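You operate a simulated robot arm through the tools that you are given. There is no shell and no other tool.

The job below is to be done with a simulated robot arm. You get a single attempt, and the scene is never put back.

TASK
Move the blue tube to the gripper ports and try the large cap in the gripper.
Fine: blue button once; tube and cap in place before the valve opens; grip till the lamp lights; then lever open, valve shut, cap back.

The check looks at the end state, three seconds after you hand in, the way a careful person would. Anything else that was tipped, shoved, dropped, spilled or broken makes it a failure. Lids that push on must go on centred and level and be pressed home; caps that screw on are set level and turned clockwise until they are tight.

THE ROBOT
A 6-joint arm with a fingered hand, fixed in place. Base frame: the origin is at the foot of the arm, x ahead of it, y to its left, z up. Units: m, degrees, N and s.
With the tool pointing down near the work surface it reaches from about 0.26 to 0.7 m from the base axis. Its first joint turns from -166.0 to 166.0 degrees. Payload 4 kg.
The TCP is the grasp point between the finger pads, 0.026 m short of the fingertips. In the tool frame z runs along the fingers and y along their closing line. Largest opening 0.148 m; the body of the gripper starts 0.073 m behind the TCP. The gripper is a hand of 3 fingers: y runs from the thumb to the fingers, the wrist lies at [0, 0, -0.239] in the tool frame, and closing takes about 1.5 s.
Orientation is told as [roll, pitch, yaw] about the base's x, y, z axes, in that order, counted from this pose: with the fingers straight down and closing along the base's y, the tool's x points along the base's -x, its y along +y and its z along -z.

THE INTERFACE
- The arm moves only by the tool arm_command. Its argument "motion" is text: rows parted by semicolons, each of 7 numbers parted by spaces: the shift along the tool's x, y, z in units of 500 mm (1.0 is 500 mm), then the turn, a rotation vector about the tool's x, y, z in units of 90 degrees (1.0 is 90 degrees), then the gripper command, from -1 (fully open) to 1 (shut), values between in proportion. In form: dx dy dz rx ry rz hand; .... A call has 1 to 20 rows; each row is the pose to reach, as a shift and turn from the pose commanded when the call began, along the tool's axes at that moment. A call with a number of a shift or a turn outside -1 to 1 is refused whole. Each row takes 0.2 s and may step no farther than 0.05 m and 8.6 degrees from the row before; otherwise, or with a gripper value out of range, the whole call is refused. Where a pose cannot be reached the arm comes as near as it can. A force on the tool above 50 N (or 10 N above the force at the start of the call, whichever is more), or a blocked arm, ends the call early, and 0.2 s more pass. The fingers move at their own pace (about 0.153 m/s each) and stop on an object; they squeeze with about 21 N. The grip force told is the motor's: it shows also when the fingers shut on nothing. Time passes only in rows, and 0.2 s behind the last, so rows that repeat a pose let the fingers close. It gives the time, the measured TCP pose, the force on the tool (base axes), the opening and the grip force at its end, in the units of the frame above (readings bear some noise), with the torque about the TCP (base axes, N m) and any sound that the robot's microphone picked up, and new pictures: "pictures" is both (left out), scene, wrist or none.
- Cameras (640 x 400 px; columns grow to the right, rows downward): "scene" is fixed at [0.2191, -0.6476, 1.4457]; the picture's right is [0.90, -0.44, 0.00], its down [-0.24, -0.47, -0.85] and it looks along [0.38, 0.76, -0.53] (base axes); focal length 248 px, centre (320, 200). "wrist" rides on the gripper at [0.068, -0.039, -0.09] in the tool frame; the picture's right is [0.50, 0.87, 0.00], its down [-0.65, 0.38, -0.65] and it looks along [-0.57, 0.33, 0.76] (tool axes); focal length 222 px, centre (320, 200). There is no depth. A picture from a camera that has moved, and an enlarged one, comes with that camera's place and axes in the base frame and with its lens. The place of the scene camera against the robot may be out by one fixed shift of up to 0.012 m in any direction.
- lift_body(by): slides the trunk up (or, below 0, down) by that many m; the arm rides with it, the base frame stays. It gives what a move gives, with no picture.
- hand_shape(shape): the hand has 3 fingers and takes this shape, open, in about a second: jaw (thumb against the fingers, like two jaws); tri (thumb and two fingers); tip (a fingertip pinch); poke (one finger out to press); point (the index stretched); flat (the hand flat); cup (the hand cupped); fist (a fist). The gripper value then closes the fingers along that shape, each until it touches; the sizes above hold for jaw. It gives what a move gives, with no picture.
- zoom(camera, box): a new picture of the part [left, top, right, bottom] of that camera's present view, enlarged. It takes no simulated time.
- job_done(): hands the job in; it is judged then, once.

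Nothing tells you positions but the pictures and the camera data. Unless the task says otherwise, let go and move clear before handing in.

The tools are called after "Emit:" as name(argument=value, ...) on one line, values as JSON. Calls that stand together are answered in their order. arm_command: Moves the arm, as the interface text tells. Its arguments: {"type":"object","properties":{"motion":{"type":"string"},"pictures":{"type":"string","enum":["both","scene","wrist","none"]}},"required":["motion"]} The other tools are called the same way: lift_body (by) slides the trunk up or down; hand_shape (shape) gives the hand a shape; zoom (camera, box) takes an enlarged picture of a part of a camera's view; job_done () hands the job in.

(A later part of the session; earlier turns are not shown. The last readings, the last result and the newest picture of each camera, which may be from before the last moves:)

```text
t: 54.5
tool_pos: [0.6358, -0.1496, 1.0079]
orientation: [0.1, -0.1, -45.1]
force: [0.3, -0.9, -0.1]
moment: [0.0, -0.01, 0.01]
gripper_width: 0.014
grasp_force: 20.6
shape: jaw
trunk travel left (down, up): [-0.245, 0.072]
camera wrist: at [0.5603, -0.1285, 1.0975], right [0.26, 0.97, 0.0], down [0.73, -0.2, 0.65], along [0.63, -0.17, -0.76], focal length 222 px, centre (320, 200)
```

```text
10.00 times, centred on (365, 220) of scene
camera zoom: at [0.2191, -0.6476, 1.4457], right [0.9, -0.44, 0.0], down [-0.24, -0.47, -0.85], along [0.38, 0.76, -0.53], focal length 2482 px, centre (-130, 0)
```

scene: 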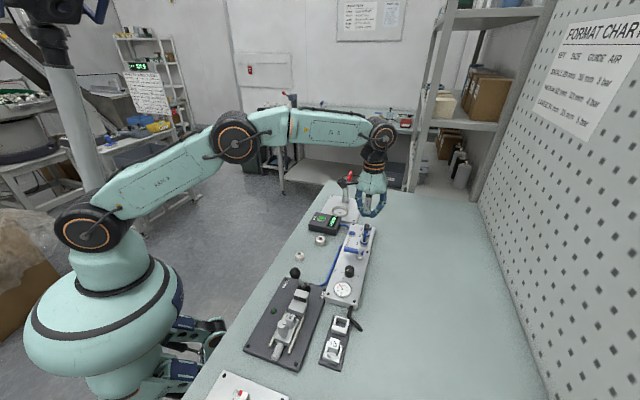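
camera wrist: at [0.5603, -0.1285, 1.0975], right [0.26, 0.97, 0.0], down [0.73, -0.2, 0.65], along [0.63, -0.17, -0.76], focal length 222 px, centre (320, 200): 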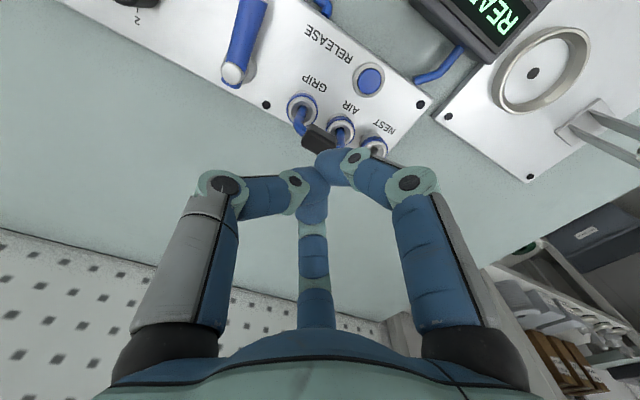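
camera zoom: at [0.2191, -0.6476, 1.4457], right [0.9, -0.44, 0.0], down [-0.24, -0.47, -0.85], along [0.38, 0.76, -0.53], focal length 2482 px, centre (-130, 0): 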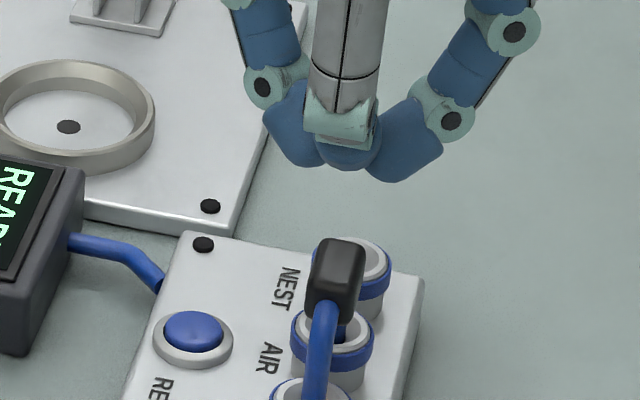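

The fingers slipped off and the tube stayed firmly in GRIP and AIR, so the ports are holding it. I'm going round to the robot side to check how it sits.

Emit:
arm_command(motion="0 0 -0.02 0 0 0 0.5; 0.05 0.006 -0.04 0 0 0.08 -0.2; 0.1 0.012 -0.04 0 0 0.16 -1; 0.16 0.018 -0.04 0 0 0.25 -1; 0.2108 0.024 -0.04 0 0 0.333 -1; 0.2108 0.024 -0.04 0 0 0.333 -1", pictures="both")

Emit:
zoom(camera="wrist", box=[270, 170, 370, 250])

Emit:
zoom(camera="scene", box=[352, 215, 382, 245])

```text
t: 56.0
tool_pos: [0.569, -0.067, 1.0276]
orientation: [0.1, 0.0, -75.2]
force: [1.0, -0.2, 0.4]
moment: [0.02, 0.01, -0.01]
gripper_width: 0.1479
grasp_force: 0.0
shape: jaw
trunk travel left (down, up): [-0.245, 0.072]
camera wrist: at [0.5148, -0.0102, 1.1172], right [0.71, 0.7, 0.0], down [0.53, -0.54, 0.65], along [0.46, -0.46, -0.76], focal length 222 px, centre (320, 200)
```

scene: 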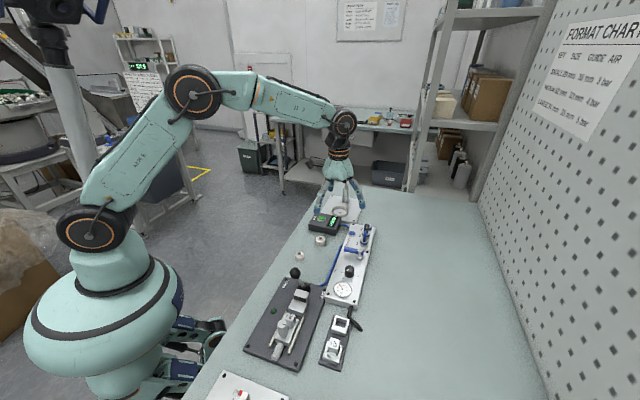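
wrist: 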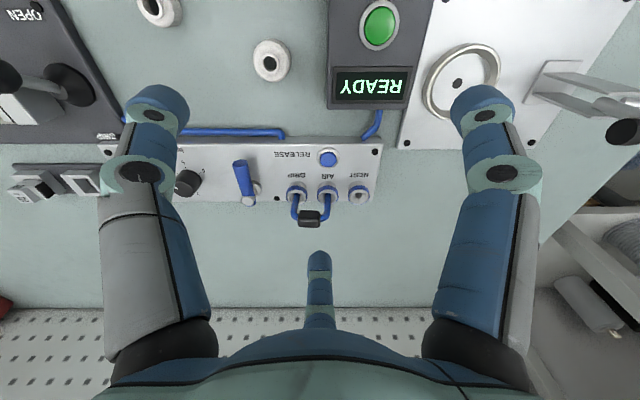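

```text
5.00 times, centred on (320, 210) of wrist
camera zoom: at [0.5148, -0.0102, 1.1172], right [0.71, 0.7, 0.0], down [0.53, -0.54, 0.65], along [0.46, -0.46, -0.76], focal length 1111 px, centre (320, 150)
```

zoom: 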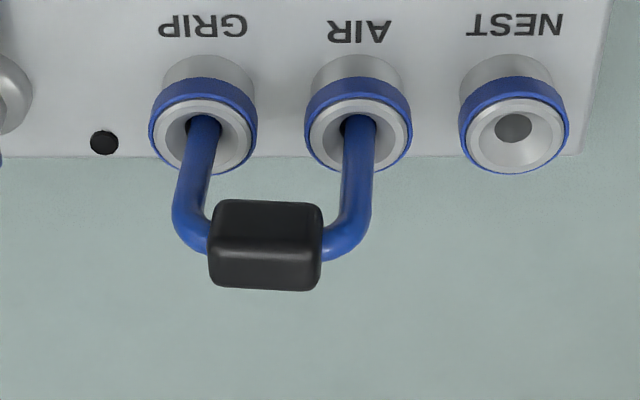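

```text
13.33 times, centred on (367, 230) of scene
camera zoom: at [0.2191, -0.6476, 1.4457], right [0.9, -0.44, 0.0], down [-0.24, -0.47, -0.85], along [0.38, 0.76, -0.53], focal length 3310 px, centre (-307, -200)
```

zoom: 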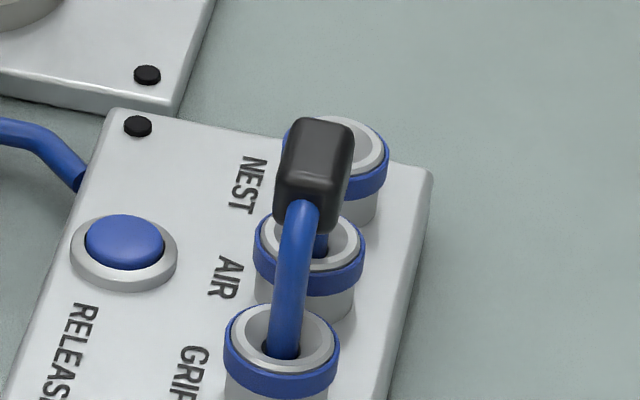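

The tube now stands upright in AIR and GRIP at its original depth, so that part is in place. Next is the large cap, the one nearest the test box at about 34 mm against 29 mm for the other. I'm looking at it closely.

Emit:
zoom(camera="wrist", box=[235, 20, 315, 100])

Emit:
zoom(camera="wrist", box=[100, 0, 220, 60])

Emit:
zoom(camera="scene", box=[285, 225, 335, 270])

```text
5.00 times, centred on (275, 60) of wrist
camera zoom: at [0.5148, -0.0102, 1.1172], right [0.71, 0.7, 0.0], down [0.53, -0.54, 0.65], along [0.46, -0.46, -0.76], focal length 1111 px, centre (545, 900)
```

zoom: 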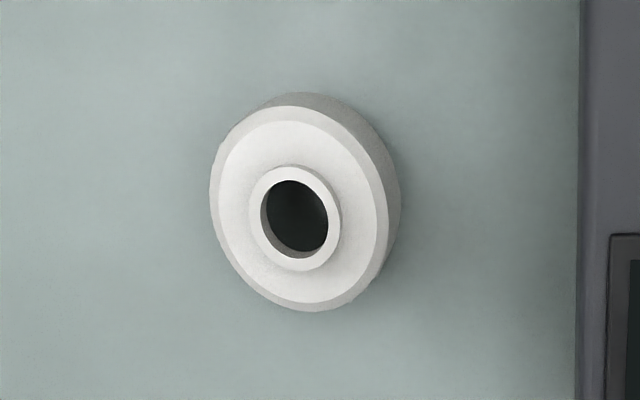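

```text
5.33 times, centred on (160, 30) of wrist
camera zoom: at [0.5148, -0.0102, 1.1172], right [0.71, 0.7, 0.0], down [0.53, -0.54, 0.65], along [0.46, -0.46, -0.76], focal length 1185 px, centre (1173, 1107)
```

zoom: 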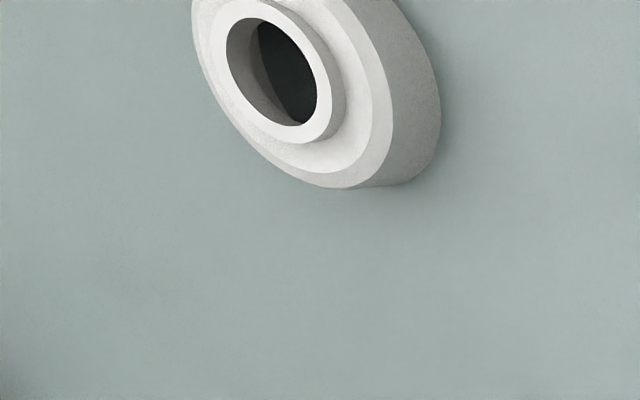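

```text
8.89 times, centred on (310, 248) of scene
camera zoom: at [0.2191, -0.6476, 1.4457], right [0.9, -0.44, 0.0], down [-0.24, -0.47, -0.85], along [0.38, 0.76, -0.53], focal length 2206 px, centre (409, -222)
```

zoom: 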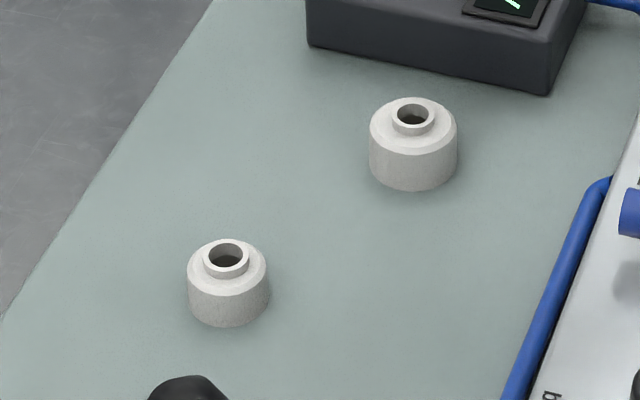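

The cap's centre is about (0.510, -0.070) with the bench at z 0.859; it stands about 22 mm tall including the neck. Before I pick it up I want a square-on look at the gripper seat.

Emit:
arm_command(motion="-0.0124 -0.082 -0.044 0 0 0 -1; -0.0248 -0.1645 -0.044 0 0 0 -1; -0.037 -0.247 -0.044 0 0 0 -1; -0.0495 -0.329 -0.044 0 0 0 -1; -0.062 -0.411 -0.044 0 0 0 -1; -0.074 -0.4935 -0.044 0 0 0 -1; -0.0866 -0.5757 -0.044 0 0 0 -1; -0.099 -0.658 -0.044 0 0 0 -1", pictures="both")

Emit:
zoom(camera="wrist", box=[230, 100, 430, 250])

```text
t: 57.8
tool_pos: [0.263, -0.1988, 1.0489]
orientation: [0.0, 0.0, -75.1]
force: [0.8, -0.3, 0.3]
moment: [0.0, -0.04, 0.01]
gripper_width: 0.1479
grasp_force: 0.0
shape: jaw
trunk travel left (down, up): [-0.245, 0.072]
camera wrist: at [0.2085, -0.1426, 1.1384], right [0.71, 0.71, 0.0], down [0.53, -0.54, 0.65], along [0.46, -0.46, -0.76], focal length 222 px, centre (320, 200)
```

scene: 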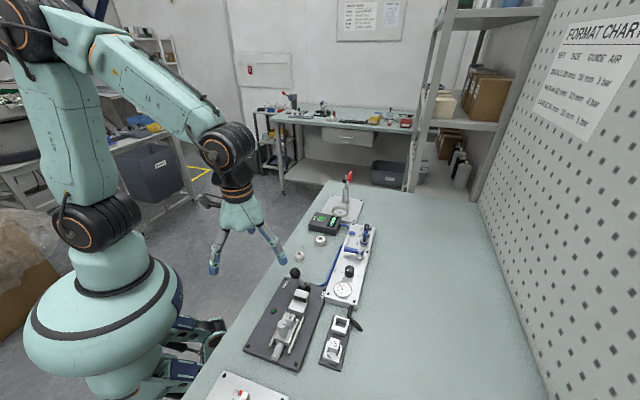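
wrist: 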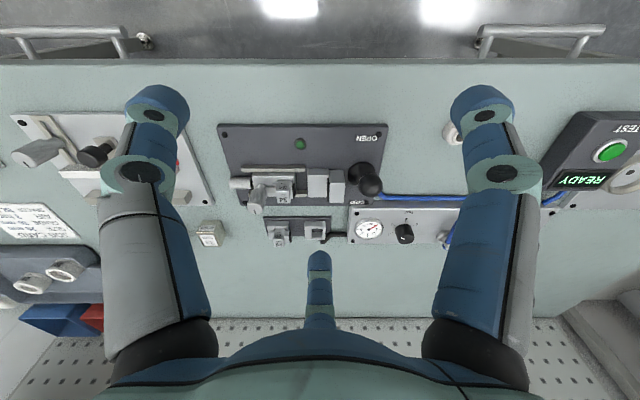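

```text
2.67 times, centred on (330, 175) of wrist
camera zoom: at [0.2085, -0.1426, 1.1384], right [0.71, 0.71, 0.0], down [0.53, -0.54, 0.65], along [0.46, -0.46, -0.76], focal length 592 px, centre (293, 267)
```

zoom: 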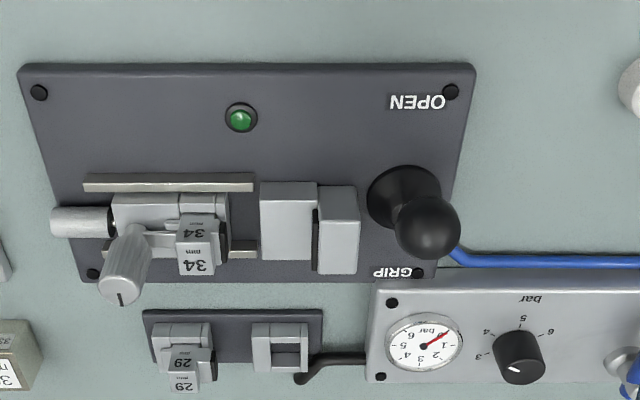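

Emit:
zoom(camera="wrist", box=[240, 150, 360, 230])

Emit:
zoom(camera="wrist", box=[0, 190, 100, 260])

Emit:
zoom(camera="scene", box=[275, 275, 325, 325])

Emit:
zoom(camera="wrist", box=[340, 110, 400, 240])

```text
5.00 times, centred on (300, 190) of wrist
camera zoom: at [0.2085, -0.1426, 1.1384], right [0.71, 0.71, 0.0], down [0.53, -0.54, 0.65], along [0.46, -0.46, -0.76], focal length 1111 px, centre (420, 250)
```

zoom: 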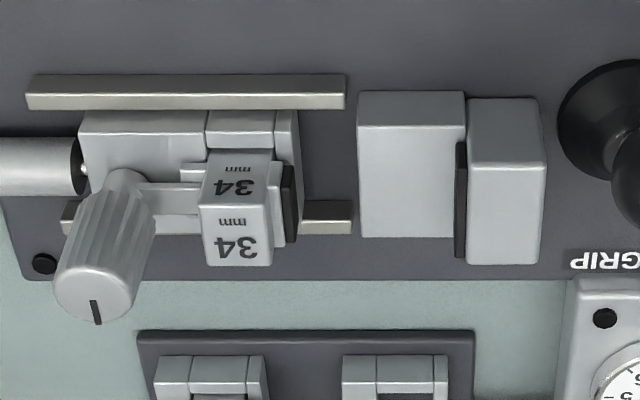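

```text
5.71 times, centred on (50, 225) of wrist
camera zoom: at [0.2085, -0.1426, 1.1384], right [0.71, 0.71, 0.0], down [0.53, -0.54, 0.65], along [0.46, -0.46, -0.76], focal length 1269 px, centre (1863, 57)
```

zoom: 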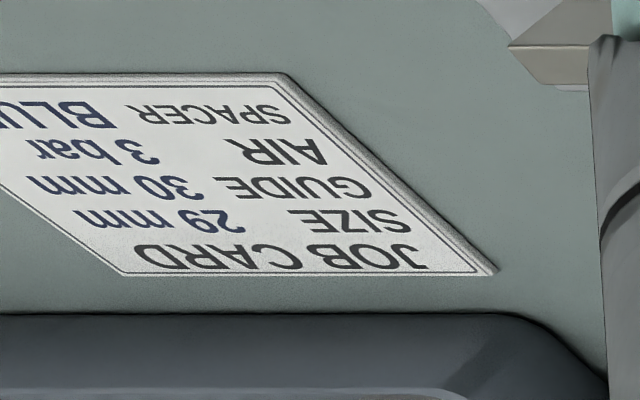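

```text
8.00 times, centred on (300, 300) of scene
camera zoom: at [0.2191, -0.6476, 1.4457], right [0.9, -0.44, 0.0], down [-0.24, -0.47, -0.85], along [0.38, 0.76, -0.53], focal length 1986 px, centre (480, -600)
```

zoom: 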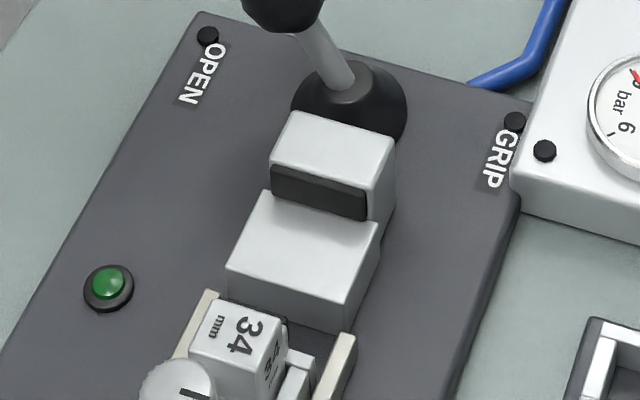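

```text
3.08 times, centred on (370, 175) of wrist
camera zoom: at [0.2085, -0.1426, 1.1384], right [0.71, 0.71, 0.0], down [0.53, -0.54, 0.65], along [0.46, -0.46, -0.76], focal length 684 px, centre (166, 277)
```

zoom: 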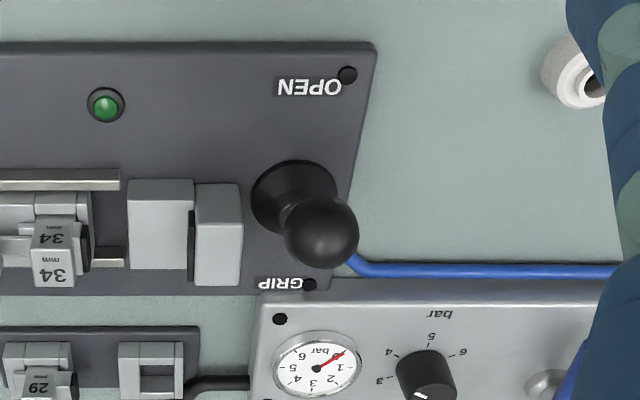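

The job card and rack on the left belong to another job. In the gripper, the rubber-to-rubber gap is about 44 mm, and the seat is at about (0.341, -0.286), z 0.885. Because the blocks beside the seat are tall, I'll hold the cap by its neck, so I'm moving above the large cap with a 90° turn.

Emit:
arm_command(motion="0.01 0.045 0 0 0 -0.0833 -1; 0.02 0.09 0 0 0 -0.1667 -1; 0.03 0.136 0 0 0 -0.25 -1; 0.04 0.181 0.02 0 0 -0.3333 -1; 0.05 0.226 0.04 0 0 -0.4167 -1; 0.06 0.272 0.05 0 0 -0.5 -1; 0.071 0.317 0.06 0 0 -0.5833 -1; 0.081 0.363 0.08 0 0 -0.6667 -1; 0.091 0.408 0.1 0 0 -0.75 -1; 0.101 0.453 0.12 0 0 -0.8333 -1; 0.111 0.498 0.13 0 0 -0.9167 -1; 0.1214 0.544 0.138 0 0 -1 -1; 0.1214 0.544 0.138 0 0 -1 -1", pictures="both")

Emit:
zoom(camera="wrist", box=[240, 60, 400, 200])

Emit:
zoom(camera="scene", box=[280, 190, 360, 270])

```text
t: 60.5
tool_pos: [0.5106, -0.0691, 0.9801]
orientation: [0.0, -0.1, 15.0]
force: [0.6, -0.2, 0.2]
moment: [0.03, -0.05, 0.02]
gripper_width: 0.1479
grasp_force: 0.1
shape: jaw
trunk travel left (down, up): [-0.245, 0.072]
camera wrist: at [0.4569, -0.1243, 1.0699], right [-0.71, 0.71, 0.0], down [0.53, 0.53, 0.65], along [0.46, 0.46, -0.76], focal length 222 px, centre (320, 200)
```

scene: 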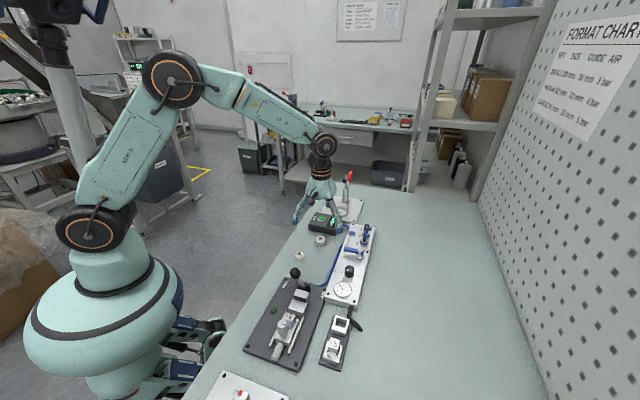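
wrist: 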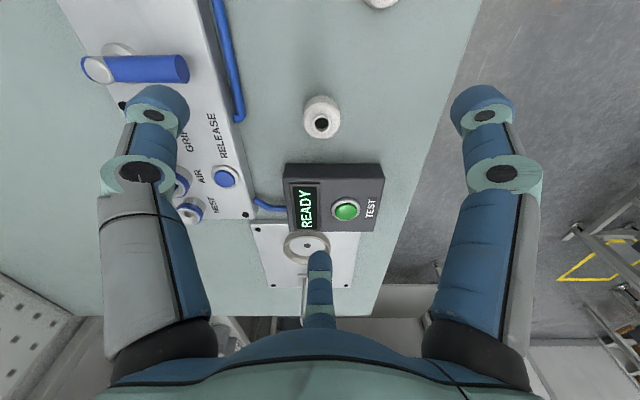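

```text
2.86 times, centred on (320, 130) of wrist
camera zoom: at [0.4569, -0.1243, 1.0699], right [-0.71, 0.71, 0.0], down [0.53, 0.53, 0.65], along [0.46, 0.46, -0.76], focal length 635 px, centre (320, 400)
```

zoom: 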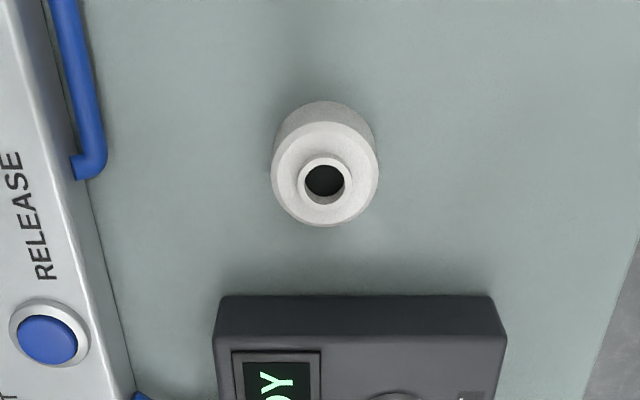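

```text
5.00 times, centred on (320, 230) of scene
camera zoom: at [0.2191, -0.6476, 1.4457], right [0.9, -0.44, 0.0], down [-0.24, -0.47, -0.85], along [0.38, 0.76, -0.53], focal length 1241 px, centre (320, 50)
```

zoom: 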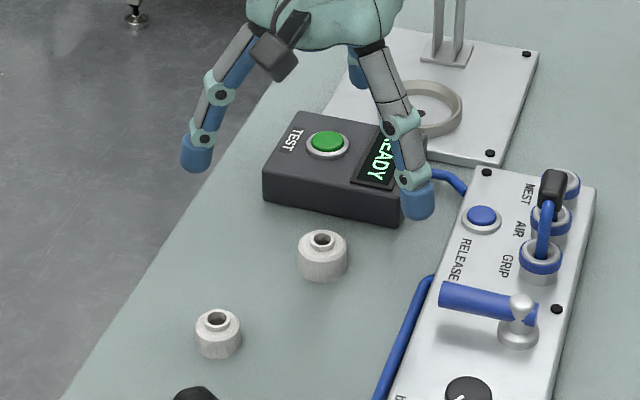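

The hand is over the large cap. I'm shifting 2 mm, narrowing the fingers to hover over the cap's shoulder and lowering until just above it.

Emit:
arm_command(motion="0.0035 -0.002 0 0 0 0 0.3; 0.0035 -0.002 0 0 0 0 0.65; 0.0035 -0.002 0 0 0 0 0.65; 0.0035 -0.002 0.05 0 0 0 0.65; 0.0035 -0.002 0.1 0 0 0 0.65; 0.0035 -0.002 0.128 0 0 0 0.65; 0.0035 -0.002 0.128 0 0 0 0.65", pictures="both")

Emit:
zoom(camera="wrist", box=[240, 100, 400, 240])

Emit:
zoom(camera="scene", box=[290, 205, 350, 255])

```text
t: 62.1
tool_pos: [0.5087, -0.0722, 0.9156]
orientation: [0.1, -0.2, 14.9]
force: [0.6, -0.2, 1.0]
moment: [0.0, -0.04, -0.01]
gripper_width: 0.0262
grasp_force: 0.0
shape: jaw
trunk travel left (down, up): [-0.245, 0.072]
camera wrist: at [0.4545, -0.1258, 1.006], right [-0.71, 0.71, 0.0], down [0.54, 0.53, 0.65], along [0.46, 0.46, -0.76], focal length 222 px, centre (320, 200)
```

scene: 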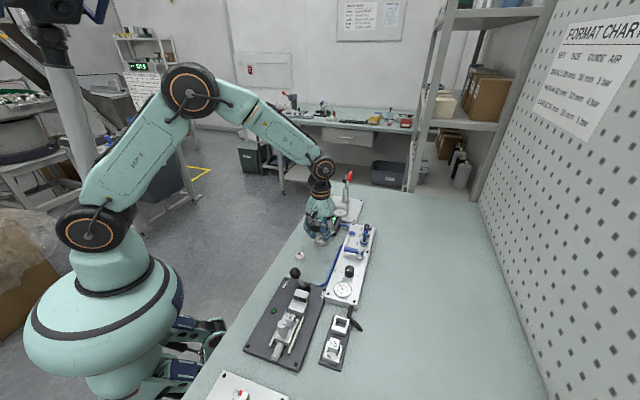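
wrist: 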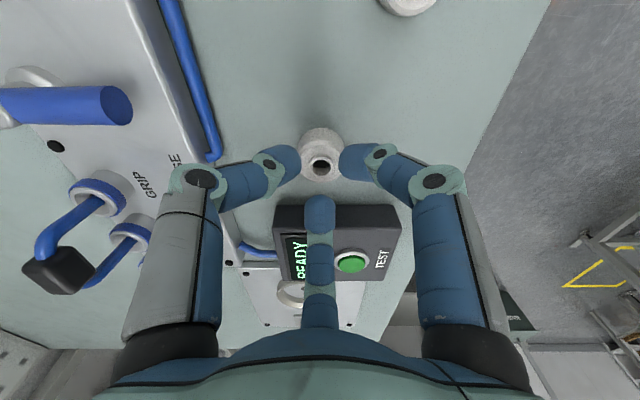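

```text
2.86 times, centred on (320, 170) of wrist
camera zoom: at [0.4545, -0.1258, 1.006], right [-0.71, 0.71, 0.0], down [0.54, 0.53, 0.65], along [0.46, 0.46, -0.76], focal length 635 px, centre (320, 286)
```

zoom: 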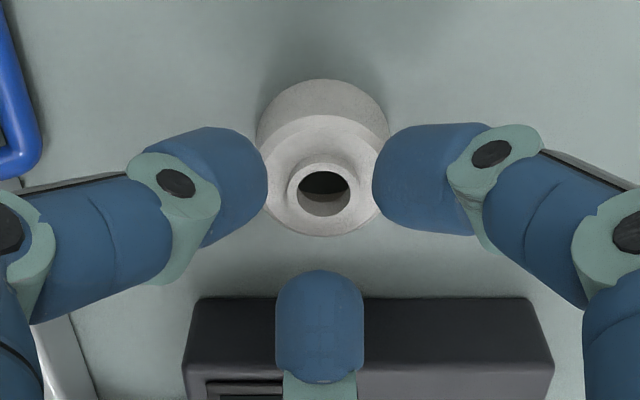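

```text
8.00 times, centred on (320, 230) of scene
camera zoom: at [0.2191, -0.6476, 1.4457], right [0.9, -0.44, 0.0], down [-0.24, -0.47, -0.85], along [0.38, 0.76, -0.53], focal length 1986 px, centre (320, -40)
```

zoom: 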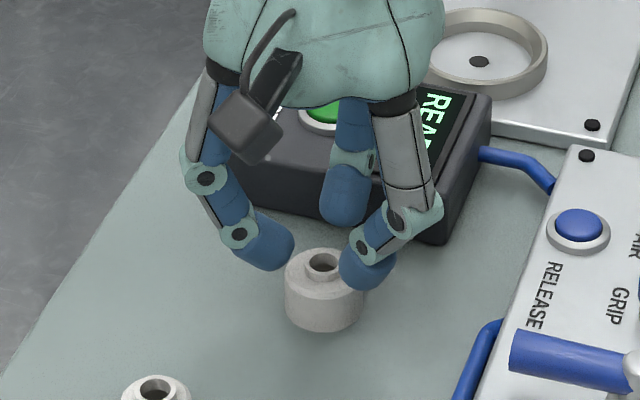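

Emit:
arm_command(motion="0 0 0.008 0 0 0 0.65; 0 0 0.016 0 0 0 0.65; 0 0 0.018 0 0 0 0.65", pictures="scene")

Emit:
zoom(camera="scene", box=[295, 215, 345, 255])

Emit:
zoom(camera="wrist", box=[260, 110, 380, 230])

```text
t: 63.0
tool_pos: [0.5095, -0.0726, 0.9077]
orientation: [0.0, -0.1, 14.9]
force: [0.1, 0.4, 0.5]
moment: [0.04, 0.0, -0.01]
gripper_width: 0.0262
grasp_force: 0.1
shape: jaw
trunk travel left (down, up): [-0.245, 0.072]
```

scene: 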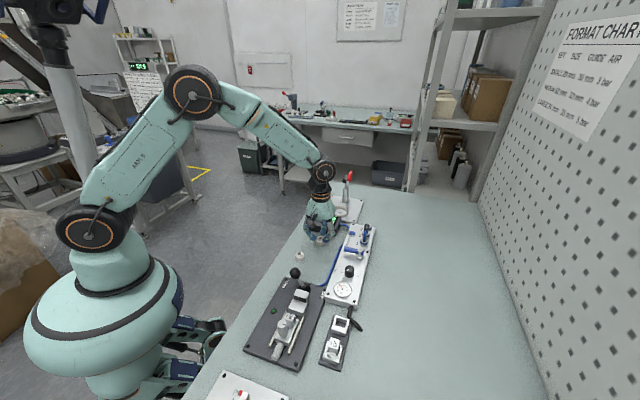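

```text
10.00 times, centred on (320, 235) of scene
camera zoom: at [0.2191, -0.6476, 1.4457], right [0.9, -0.44, 0.0], down [-0.24, -0.47, -0.85], along [0.38, 0.76, -0.53], focal length 2482 px, centre (320, -150)
```

zoom: 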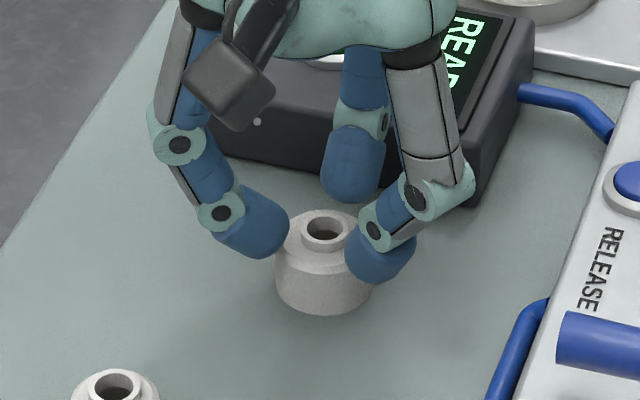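

```text
3.33 times, centred on (320, 170) of wrist
camera zoom: at [0.455, -0.1258, 0.997], right [-0.71, 0.71, 0.0], down [0.54, 0.53, 0.65], along [0.46, 0.46, -0.76], focal length 740 px, centre (320, 300)
```

zoom: 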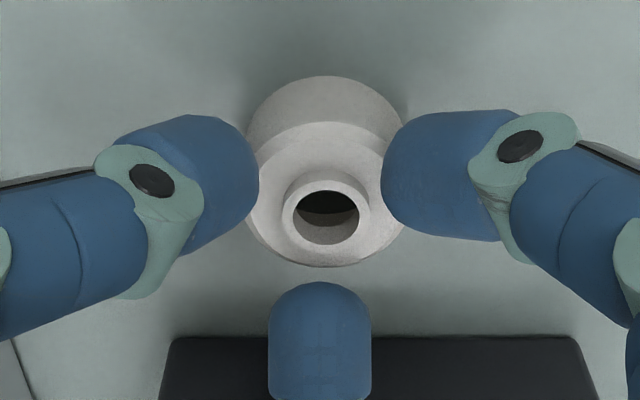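

Emit:
arm_command(motion="0 0 0.002 0 0 0 0.65; 0 0 0.004 0 0 0 0.65", pictures="none")

Emit:
arm_command(motion="0 0 0.002 0 0 0 0.65; 0 0 0.002 0 0 0 0.65", pictures="none")

```text
t: 63.5
tool_pos: [0.51, -0.0716, 0.9054]
orientation: [-0.1, -0.1, 14.9]
force: [0.7, 0.2, 0.0]
moment: [-0.01, 0.01, 0.05]
gripper_width: 0.0262
grasp_force: 0.1
shape: jaw
trunk travel left (down, up): [-0.245, 0.072]
```

```text
t: 64.2
tool_pos: [0.5107, -0.0717, 0.9036]
orientation: [-0.1, -0.2, 14.9]
force: [-1.0, 0.5, 1.4]
moment: [0.01, 0.04, 0.02]
gripper_width: 0.0263
grasp_force: 0.1
shape: jaw
trunk travel left (down, up): [-0.245, 0.072]
```

Emit:
arm_command(motion="0 0 0.002 0 0 0 0.65; 0 0 0.002 0 0 0 0.65", pictures="none")

Emit:
arm_command(motion="0 0 0.002 0 0 0 0.65; 0 0 0.002 0 0 0 0.65", pictures="scene")

Emit:
zoom(camera="scene", box=[295, 215, 345, 255])

Emit:
zoom(camera="wrist", box=[260, 110, 380, 230])

```text
t: 64.8
tool_pos: [0.509, -0.0709, 0.9039]
orientation: [0.0, -0.1, 14.9]
force: [-0.5, 0.3, 4.4]
moment: [0.05, -0.03, 0.0]
gripper_width: 0.0263
grasp_force: 0.0
shape: jaw
trunk travel left (down, up): [-0.245, 0.072]
```

```text
t: 65.3
tool_pos: [0.5093, -0.0712, 0.9036]
orientation: [0.0, -0.1, 14.8]
force: [-0.7, 0.7, 7.1]
moment: [0.08, 0.01, 0.01]
gripper_width: 0.0268
grasp_force: 0.1
shape: jaw
trunk travel left (down, up): [-0.245, 0.072]
```

scene: 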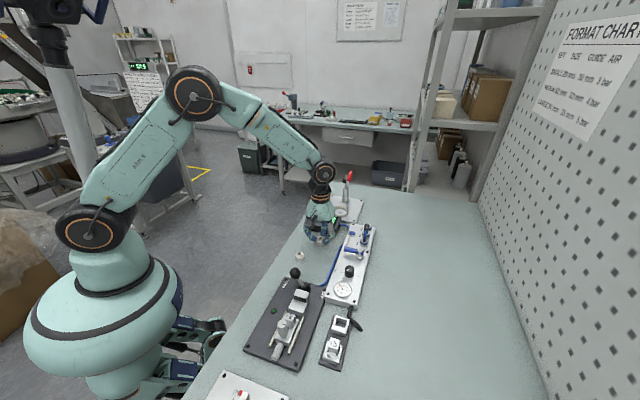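

```text
10.00 times, centred on (320, 235) of scene
camera zoom: at [0.2191, -0.6476, 1.4457], right [0.9, -0.44, 0.0], down [-0.24, -0.47, -0.85], along [0.38, 0.76, -0.53], focal length 2482 px, centre (320, -150)
```

zoom: 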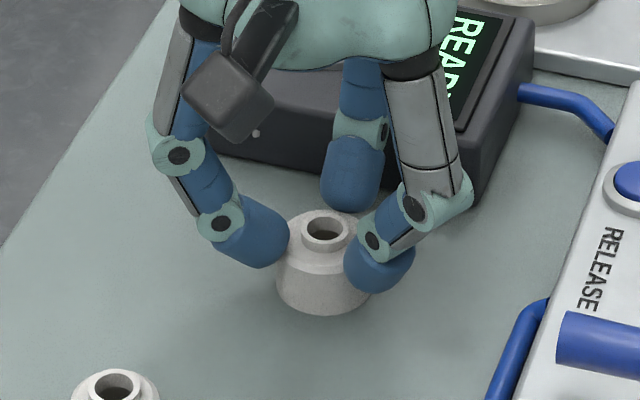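

```text
3.33 times, centred on (320, 170) of wrist
camera zoom: at [0.4547, -0.1255, 0.9925], right [-0.71, 0.71, 0.0], down [0.53, 0.53, 0.65], along [0.46, 0.46, -0.76], focal length 740 px, centre (320, 300)
```

zoom: 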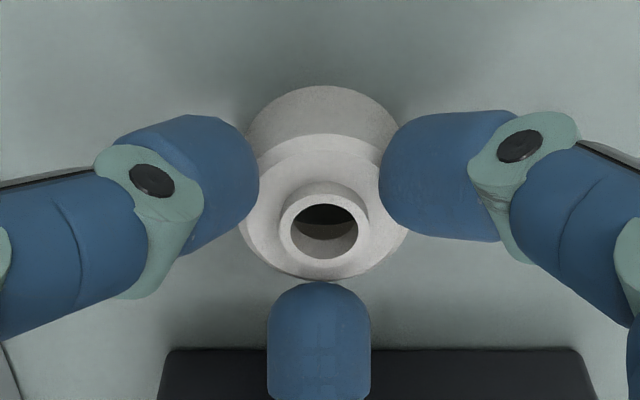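

The fingertips are resting on the cap's shoulder. I'm easing off slightly and closing on the neck.

Emit:
arm_command(motion="0 0 -0.003 0 0 0 0.65; 0 0 -0.003 0 0 0 0.72; 0 0 -0.003 0 0 0 0.8; 0 0 -0.003 0 0 0 0.9; 0 0 -0.003 0 0 0 1; 0 0 -0.003 0 0 0 1; 0 0 -0.003 0 0 0 1", pictures="both")

Emit:
zoom(camera="scene", box=[295, 215, 345, 255])

Emit:
zoom(camera="wrist", box=[260, 110, 380, 230])

```text
t: 67.0
tool_pos: [0.5092, -0.0718, 0.9049]
orientation: [0.1, -0.2, 15.0]
force: [-1.4, 0.4, 3.4]
moment: [0.03, 0.02, 0.02]
gripper_width: 0.0229
grasp_force: 9.9
shape: jaw
trunk travel left (down, up): [-0.245, 0.072]
camera wrist: at [0.4548, -0.1256, 0.9939], right [-0.71, 0.71, 0.0], down [0.54, 0.53, 0.65], along [0.46, 0.46, -0.76], focal length 222 px, centre (320, 200)
```

scene: 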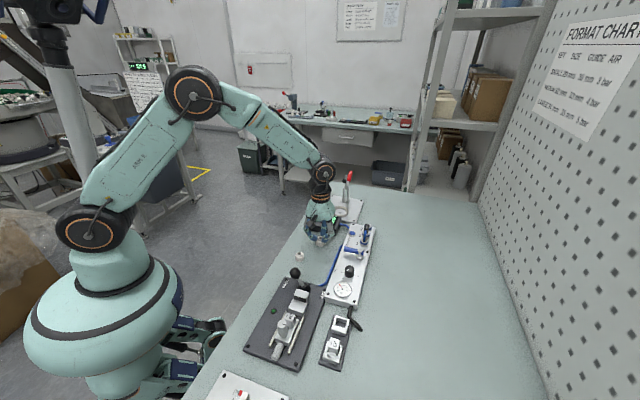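
wrist: 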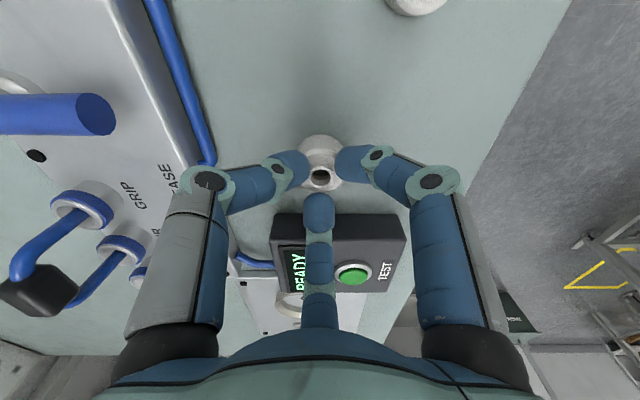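

```text
10.00 times, centred on (320, 235) of scene
camera zoom: at [0.2191, -0.6476, 1.4457], right [0.9, -0.44, 0.0], down [-0.24, -0.47, -0.85], along [0.38, 0.76, -0.53], focal length 2482 px, centre (320, -150)
```

zoom: 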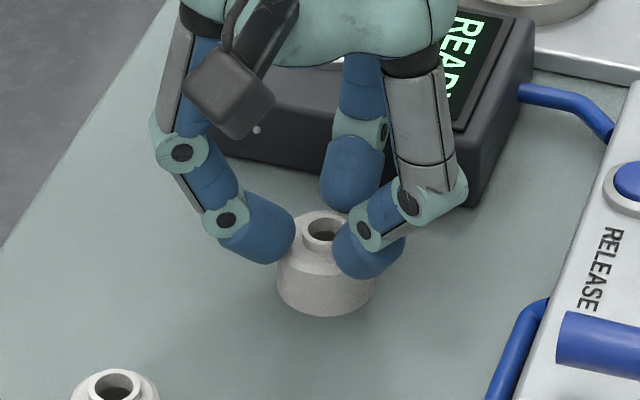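

```text
3.33 times, centred on (320, 170) of wrist
camera zoom: at [0.4548, -0.1256, 0.9939], right [-0.71, 0.71, 0.0], down [0.54, 0.53, 0.65], along [0.46, 0.46, -0.76], focal length 740 px, centre (320, 300)
```

zoom: 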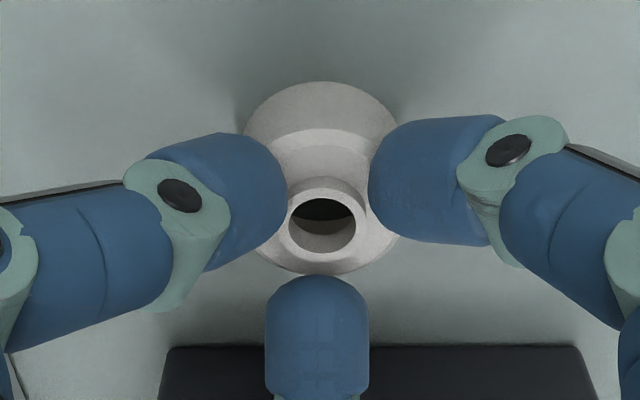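

Emit:
arm_command(motion="0 0 0 0 0 0 1; 0 0 0 0 0 0 1; 0 0 0 0 0 0 1; 0 0 0 0 0 0 1", pictures="wrist")

Emit:
zoom(camera="wrist", box=[260, 110, 380, 230])

Emit:
zoom(camera="scene", box=[300, 220, 340, 255])

```text
t: 68.0
tool_pos: [0.5092, -0.0717, 0.9053]
orientation: [0.1, 0.0, 14.8]
force: [-0.4, 0.5, 4.1]
moment: [0.0, 0.03, -0.01]
gripper_width: 0.0226
grasp_force: 9.8
shape: jaw
trunk travel left (down, up): [-0.245, 0.072]
camera wrist: at [0.4548, -0.1256, 0.9939], right [-0.71, 0.71, 0.0], down [0.54, 0.53, 0.65], along [0.46, 0.46, -0.76], focal length 222 px, centre (320, 200)
```

wrist: 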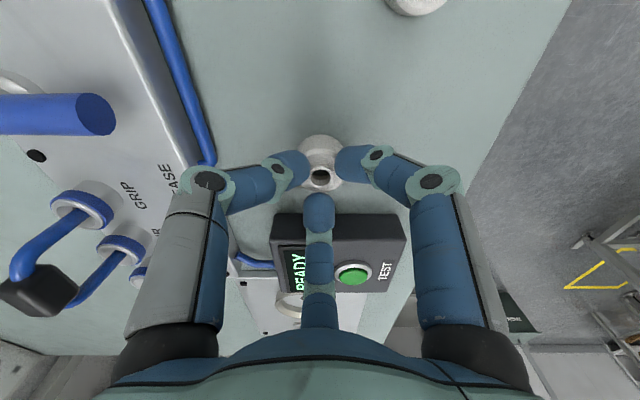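

```text
3.33 times, centred on (320, 170) of wrist
camera zoom: at [0.4548, -0.1256, 0.9939], right [-0.71, 0.71, 0.0], down [0.54, 0.53, 0.65], along [0.46, 0.46, -0.76], focal length 740 px, centre (320, 300)
```

zoom: 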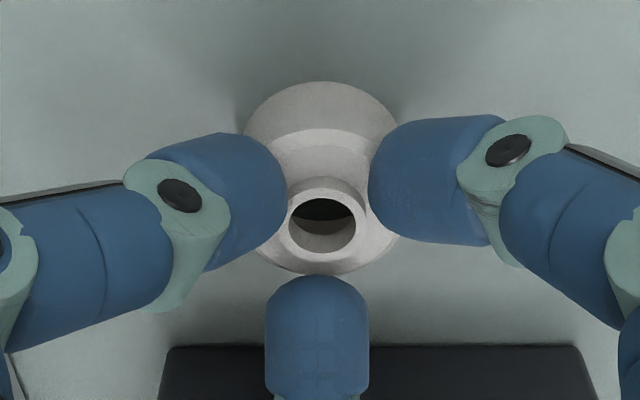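

```text
11.43 times, centred on (320, 238) of scene
camera zoom: at [0.2191, -0.6476, 1.4457], right [0.9, -0.44, 0.0], down [-0.24, -0.47, -0.85], along [0.38, 0.76, -0.53], focal length 2837 px, centre (320, -229)
```

zoom: 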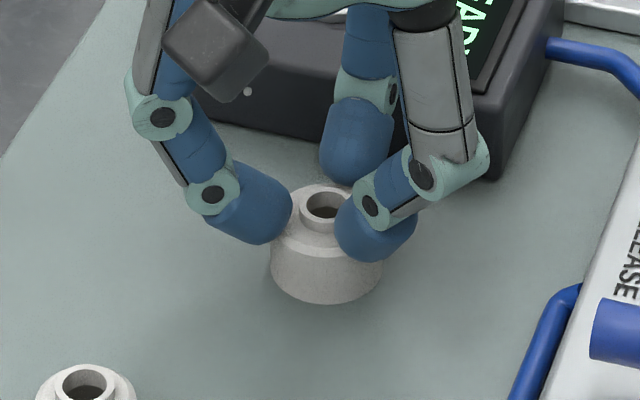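

The fingertips are stopped by the sloped shoulder at 22.6 mm. I'm raising a millimetre at a time so they slide in onto the neck.

Emit:
arm_command(motion="0 0 -0.002 0 0 0 1; 0 0 -0.002 0 0 0 1", pictures="none")

Emit:
arm_command(motion="0 0 -0.002 0 0 0 1; 0 0 -0.002 0 0 0 1", pictures="wrist")

Emit:
zoom(camera="wrist", box=[260, 110, 380, 230])

Emit:
zoom(camera="scene", box=[300, 220, 340, 255])

```text
t: 68.5
tool_pos: [0.5104, -0.0714, 0.9041]
orientation: [0.0, -0.1, 14.9]
force: [-0.6, 0.4, 0.1]
moment: [0.01, 0.02, 0.03]
gripper_width: 0.0224
grasp_force: 10.1
shape: jaw
trunk travel left (down, up): [-0.245, 0.072]
```

```text
t: 69.2
tool_pos: [0.5107, -0.0727, 0.906]
orientation: [0.0, -0.1, 14.9]
force: [-0.2, -0.2, 0.5]
moment: [-0.02, 0.04, 0.0]
gripper_width: 0.0222
grasp_force: 10.0
shape: jaw
trunk travel left (down, up): [-0.245, 0.072]
camera wrist: at [0.4552, -0.1258, 0.9955], right [-0.71, 0.71, 0.0], down [0.54, 0.53, 0.65], along [0.46, 0.46, -0.76], focal length 222 px, centre (320, 200)
```

wrist: 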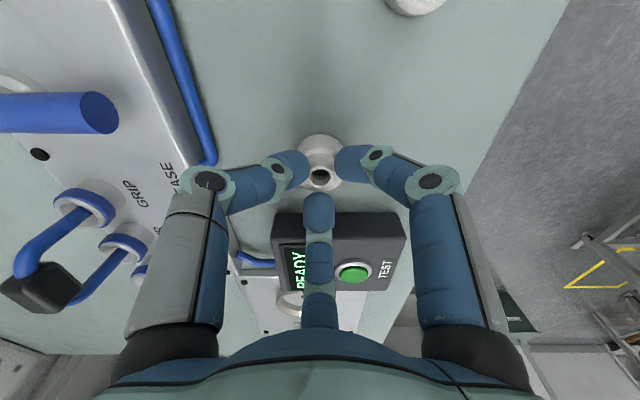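

```text
3.33 times, centred on (320, 170) of wrist
camera zoom: at [0.4552, -0.1258, 0.9955], right [-0.71, 0.71, 0.0], down [0.54, 0.53, 0.65], along [0.46, 0.46, -0.76], focal length 740 px, centre (320, 300)
```

zoom: 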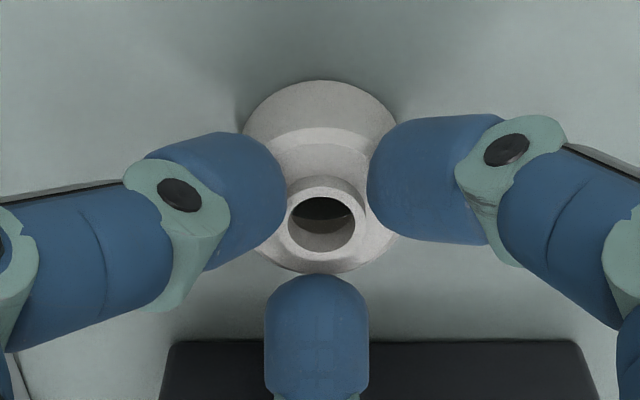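

```text
11.43 times, centred on (320, 238) of scene
camera zoom: at [0.2191, -0.6476, 1.4457], right [0.9, -0.44, 0.0], down [-0.24, -0.47, -0.85], along [0.38, 0.76, -0.53], focal length 2837 px, centre (320, -229)
```

zoom: 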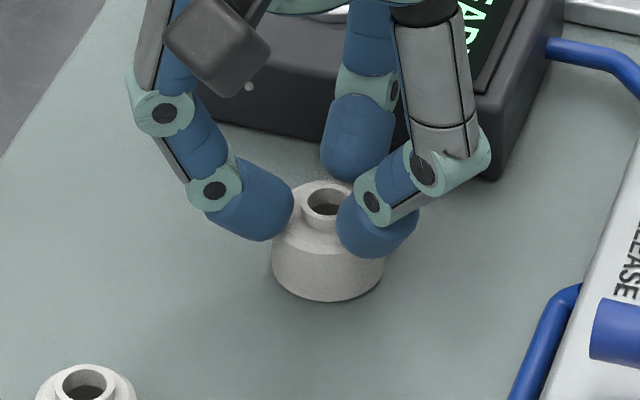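

Emit:
arm_command(motion="0 0 -0.004 0 0 0 1; 0 0 -0.01 0 0 0 1; 0 0 -0.016 0 0 0 1; 0 0 -0.016 0 0 0 1", pictures="both")

Emit:
zoom(camera="wrist", box=[260, 110, 380, 230])

Emit:
zoom(camera="scene", box=[300, 220, 340, 255])

```text
t: 70.2
tool_pos: [0.5095, -0.0727, 0.9137]
orientation: [0.1, 0.2, 14.9]
force: [0.0, -0.3, -0.4]
moment: [0.03, -0.02, 0.0]
gripper_width: 0.0225
grasp_force: 9.6
shape: jaw
trunk travel left (down, up): [-0.245, 0.072]
camera wrist: at [0.4547, -0.1261, 1.0036], right [-0.71, 0.71, 0.0], down [0.54, 0.53, 0.65], along [0.46, 0.46, -0.76], focal length 222 px, centre (320, 200)
```

scene: 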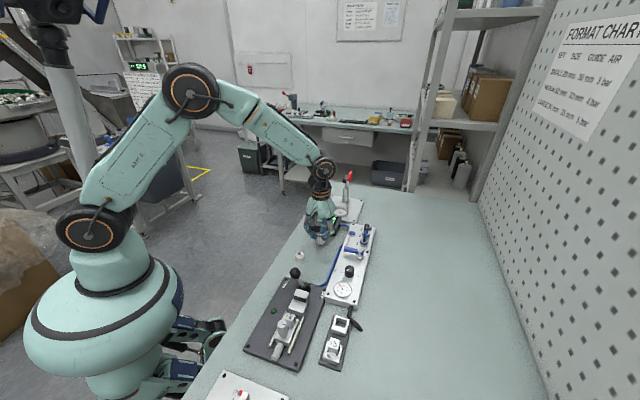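
wrist: 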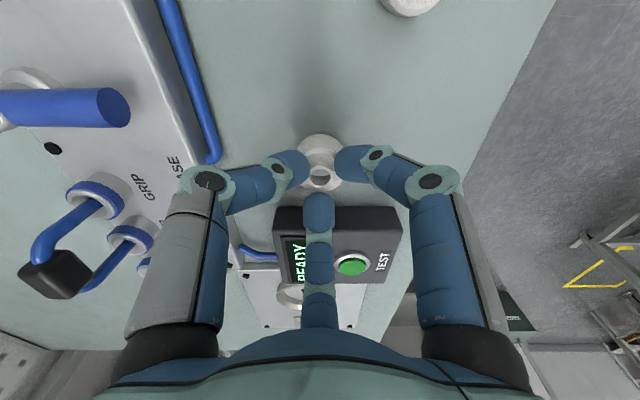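

```text
3.33 times, centred on (320, 170) of wrist
camera zoom: at [0.4547, -0.1261, 1.0036], right [-0.71, 0.71, 0.0], down [0.54, 0.53, 0.65], along [0.46, 0.46, -0.76], focal length 740 px, centre (320, 300)
```

zoom: 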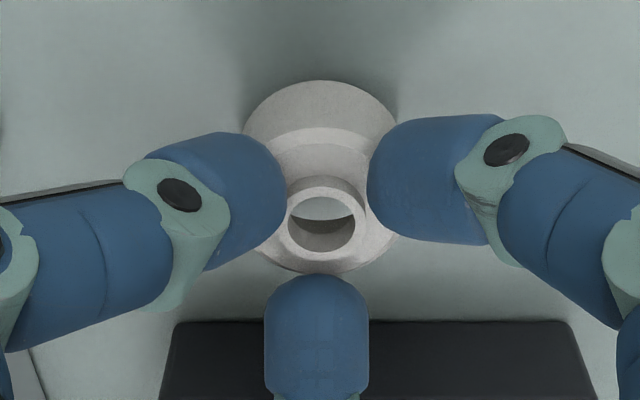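

```text
11.43 times, centred on (320, 238) of scene
camera zoom: at [0.2191, -0.6476, 1.4457], right [0.9, -0.44, 0.0], down [-0.24, -0.47, -0.85], along [0.38, 0.76, -0.53], focal length 2837 px, centre (320, -229)
```

zoom: 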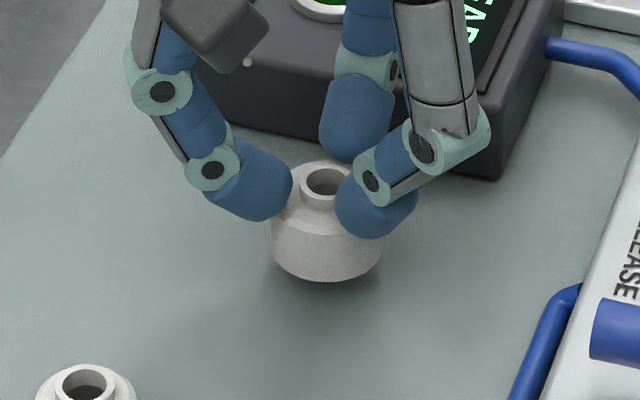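

The cap is lifted and hanging level, with the hole showing bench beneath it. I'm carrying it up high, clear of the lever, to above the gripper seat.

Emit:
arm_command(motion="0 0 -0.05 0 0 0 1; 0 0 -0.14 0 0 0 1; 0 0 -0.22 0 0 0 1; 0 0 -0.292 0 0 0 1; 0.073 -0.0543 -0.292 0 0 0 1; 0.146 -0.1086 -0.292 0 0 0 1; 0.219 -0.1629 -0.292 0 0 0 1; 0.292 -0.2172 -0.292 0 0 0 1; 0.365 -0.2715 -0.292 0 0 0 1; 0.4384 -0.3258 -0.292 0 0 0 1; 0.4384 -0.3258 -0.292 0 0 0 1", pictures="both")

Emit:
zoom(camera="wrist", box=[240, 80, 400, 240])

Emit:
zoom(camera="scene", box=[260, 220, 360, 340])

```text
t: 72.5
tool_pos: [0.3393, -0.2863, 1.059]
orientation: [0.0, -0.1, 15.0]
force: [0.4, 0.4, 0.0]
moment: [0.02, 0.02, -0.01]
gripper_width: 0.0224
grasp_force: 10.1
shape: jaw
trunk travel left (down, up): [-0.245, 0.072]
camera wrist: at [0.2851, -0.34, 1.1485], right [-0.71, 0.71, 0.0], down [0.54, 0.53, 0.65], along [0.46, 0.46, -0.76], focal length 222 px, centre (320, 200)
```

scene: 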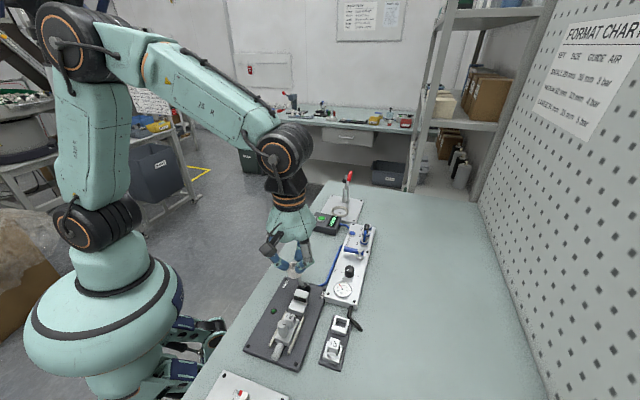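
wrist: 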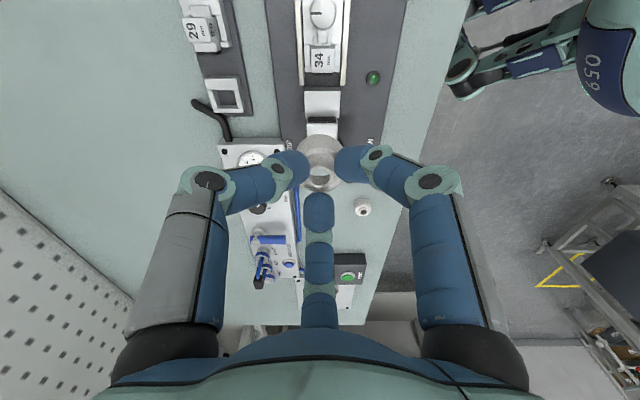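

```text
2.50 times, centred on (320, 160) of wrist
camera zoom: at [0.2851, -0.34, 1.1485], right [-0.71, 0.71, 0.0], down [0.54, 0.53, 0.65], along [0.46, 0.46, -0.76], focal length 555 px, centre (320, 300)
```

zoom: 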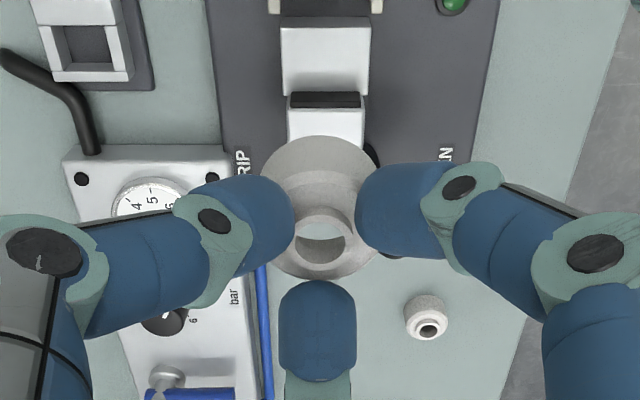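

```text
3.33 times, centred on (310, 280) of scene
camera zoom: at [0.2191, -0.6476, 1.4457], right [0.9, -0.44, 0.0], down [-0.24, -0.47, -0.85], along [0.38, 0.76, -0.53], focal length 827 px, centre (353, -67)
```

zoom: 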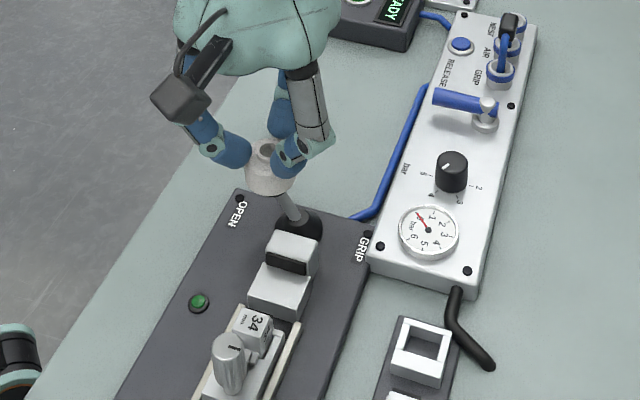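

Emit:
zoom(camera="wrist", box=[290, 40, 360, 140])

Emit:
zoom(camera="scene", box=[280, 285, 320, 325])

```text
4.00 times, centred on (325, 90) of wrist
camera zoom: at [0.2851, -0.34, 1.1485], right [-0.71, 0.71, 0.0], down [0.54, 0.53, 0.65], along [0.46, 0.46, -0.76], focal length 888 px, centre (300, 640)
```

zoom: 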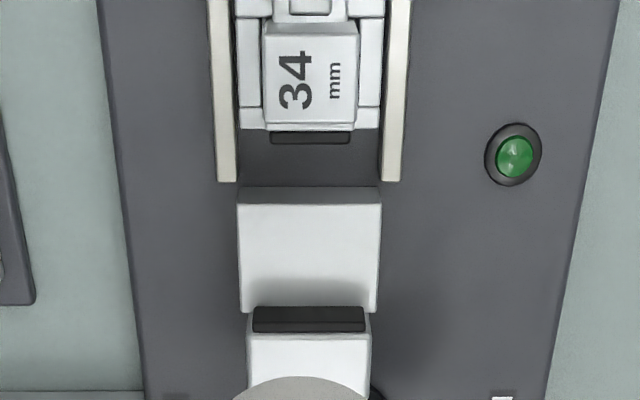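

```text
10.00 times, centred on (300, 305) of scene
camera zoom: at [0.2191, -0.6476, 1.4457], right [0.9, -0.44, 0.0], down [-0.24, -0.47, -0.85], along [0.38, 0.76, -0.53], focal length 2482 px, centre (520, -850)
```

zoom: 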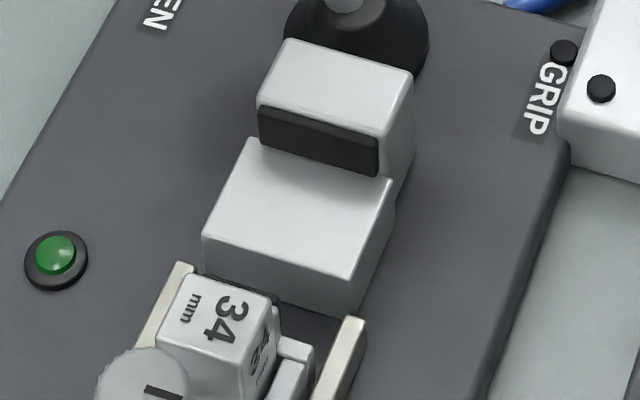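

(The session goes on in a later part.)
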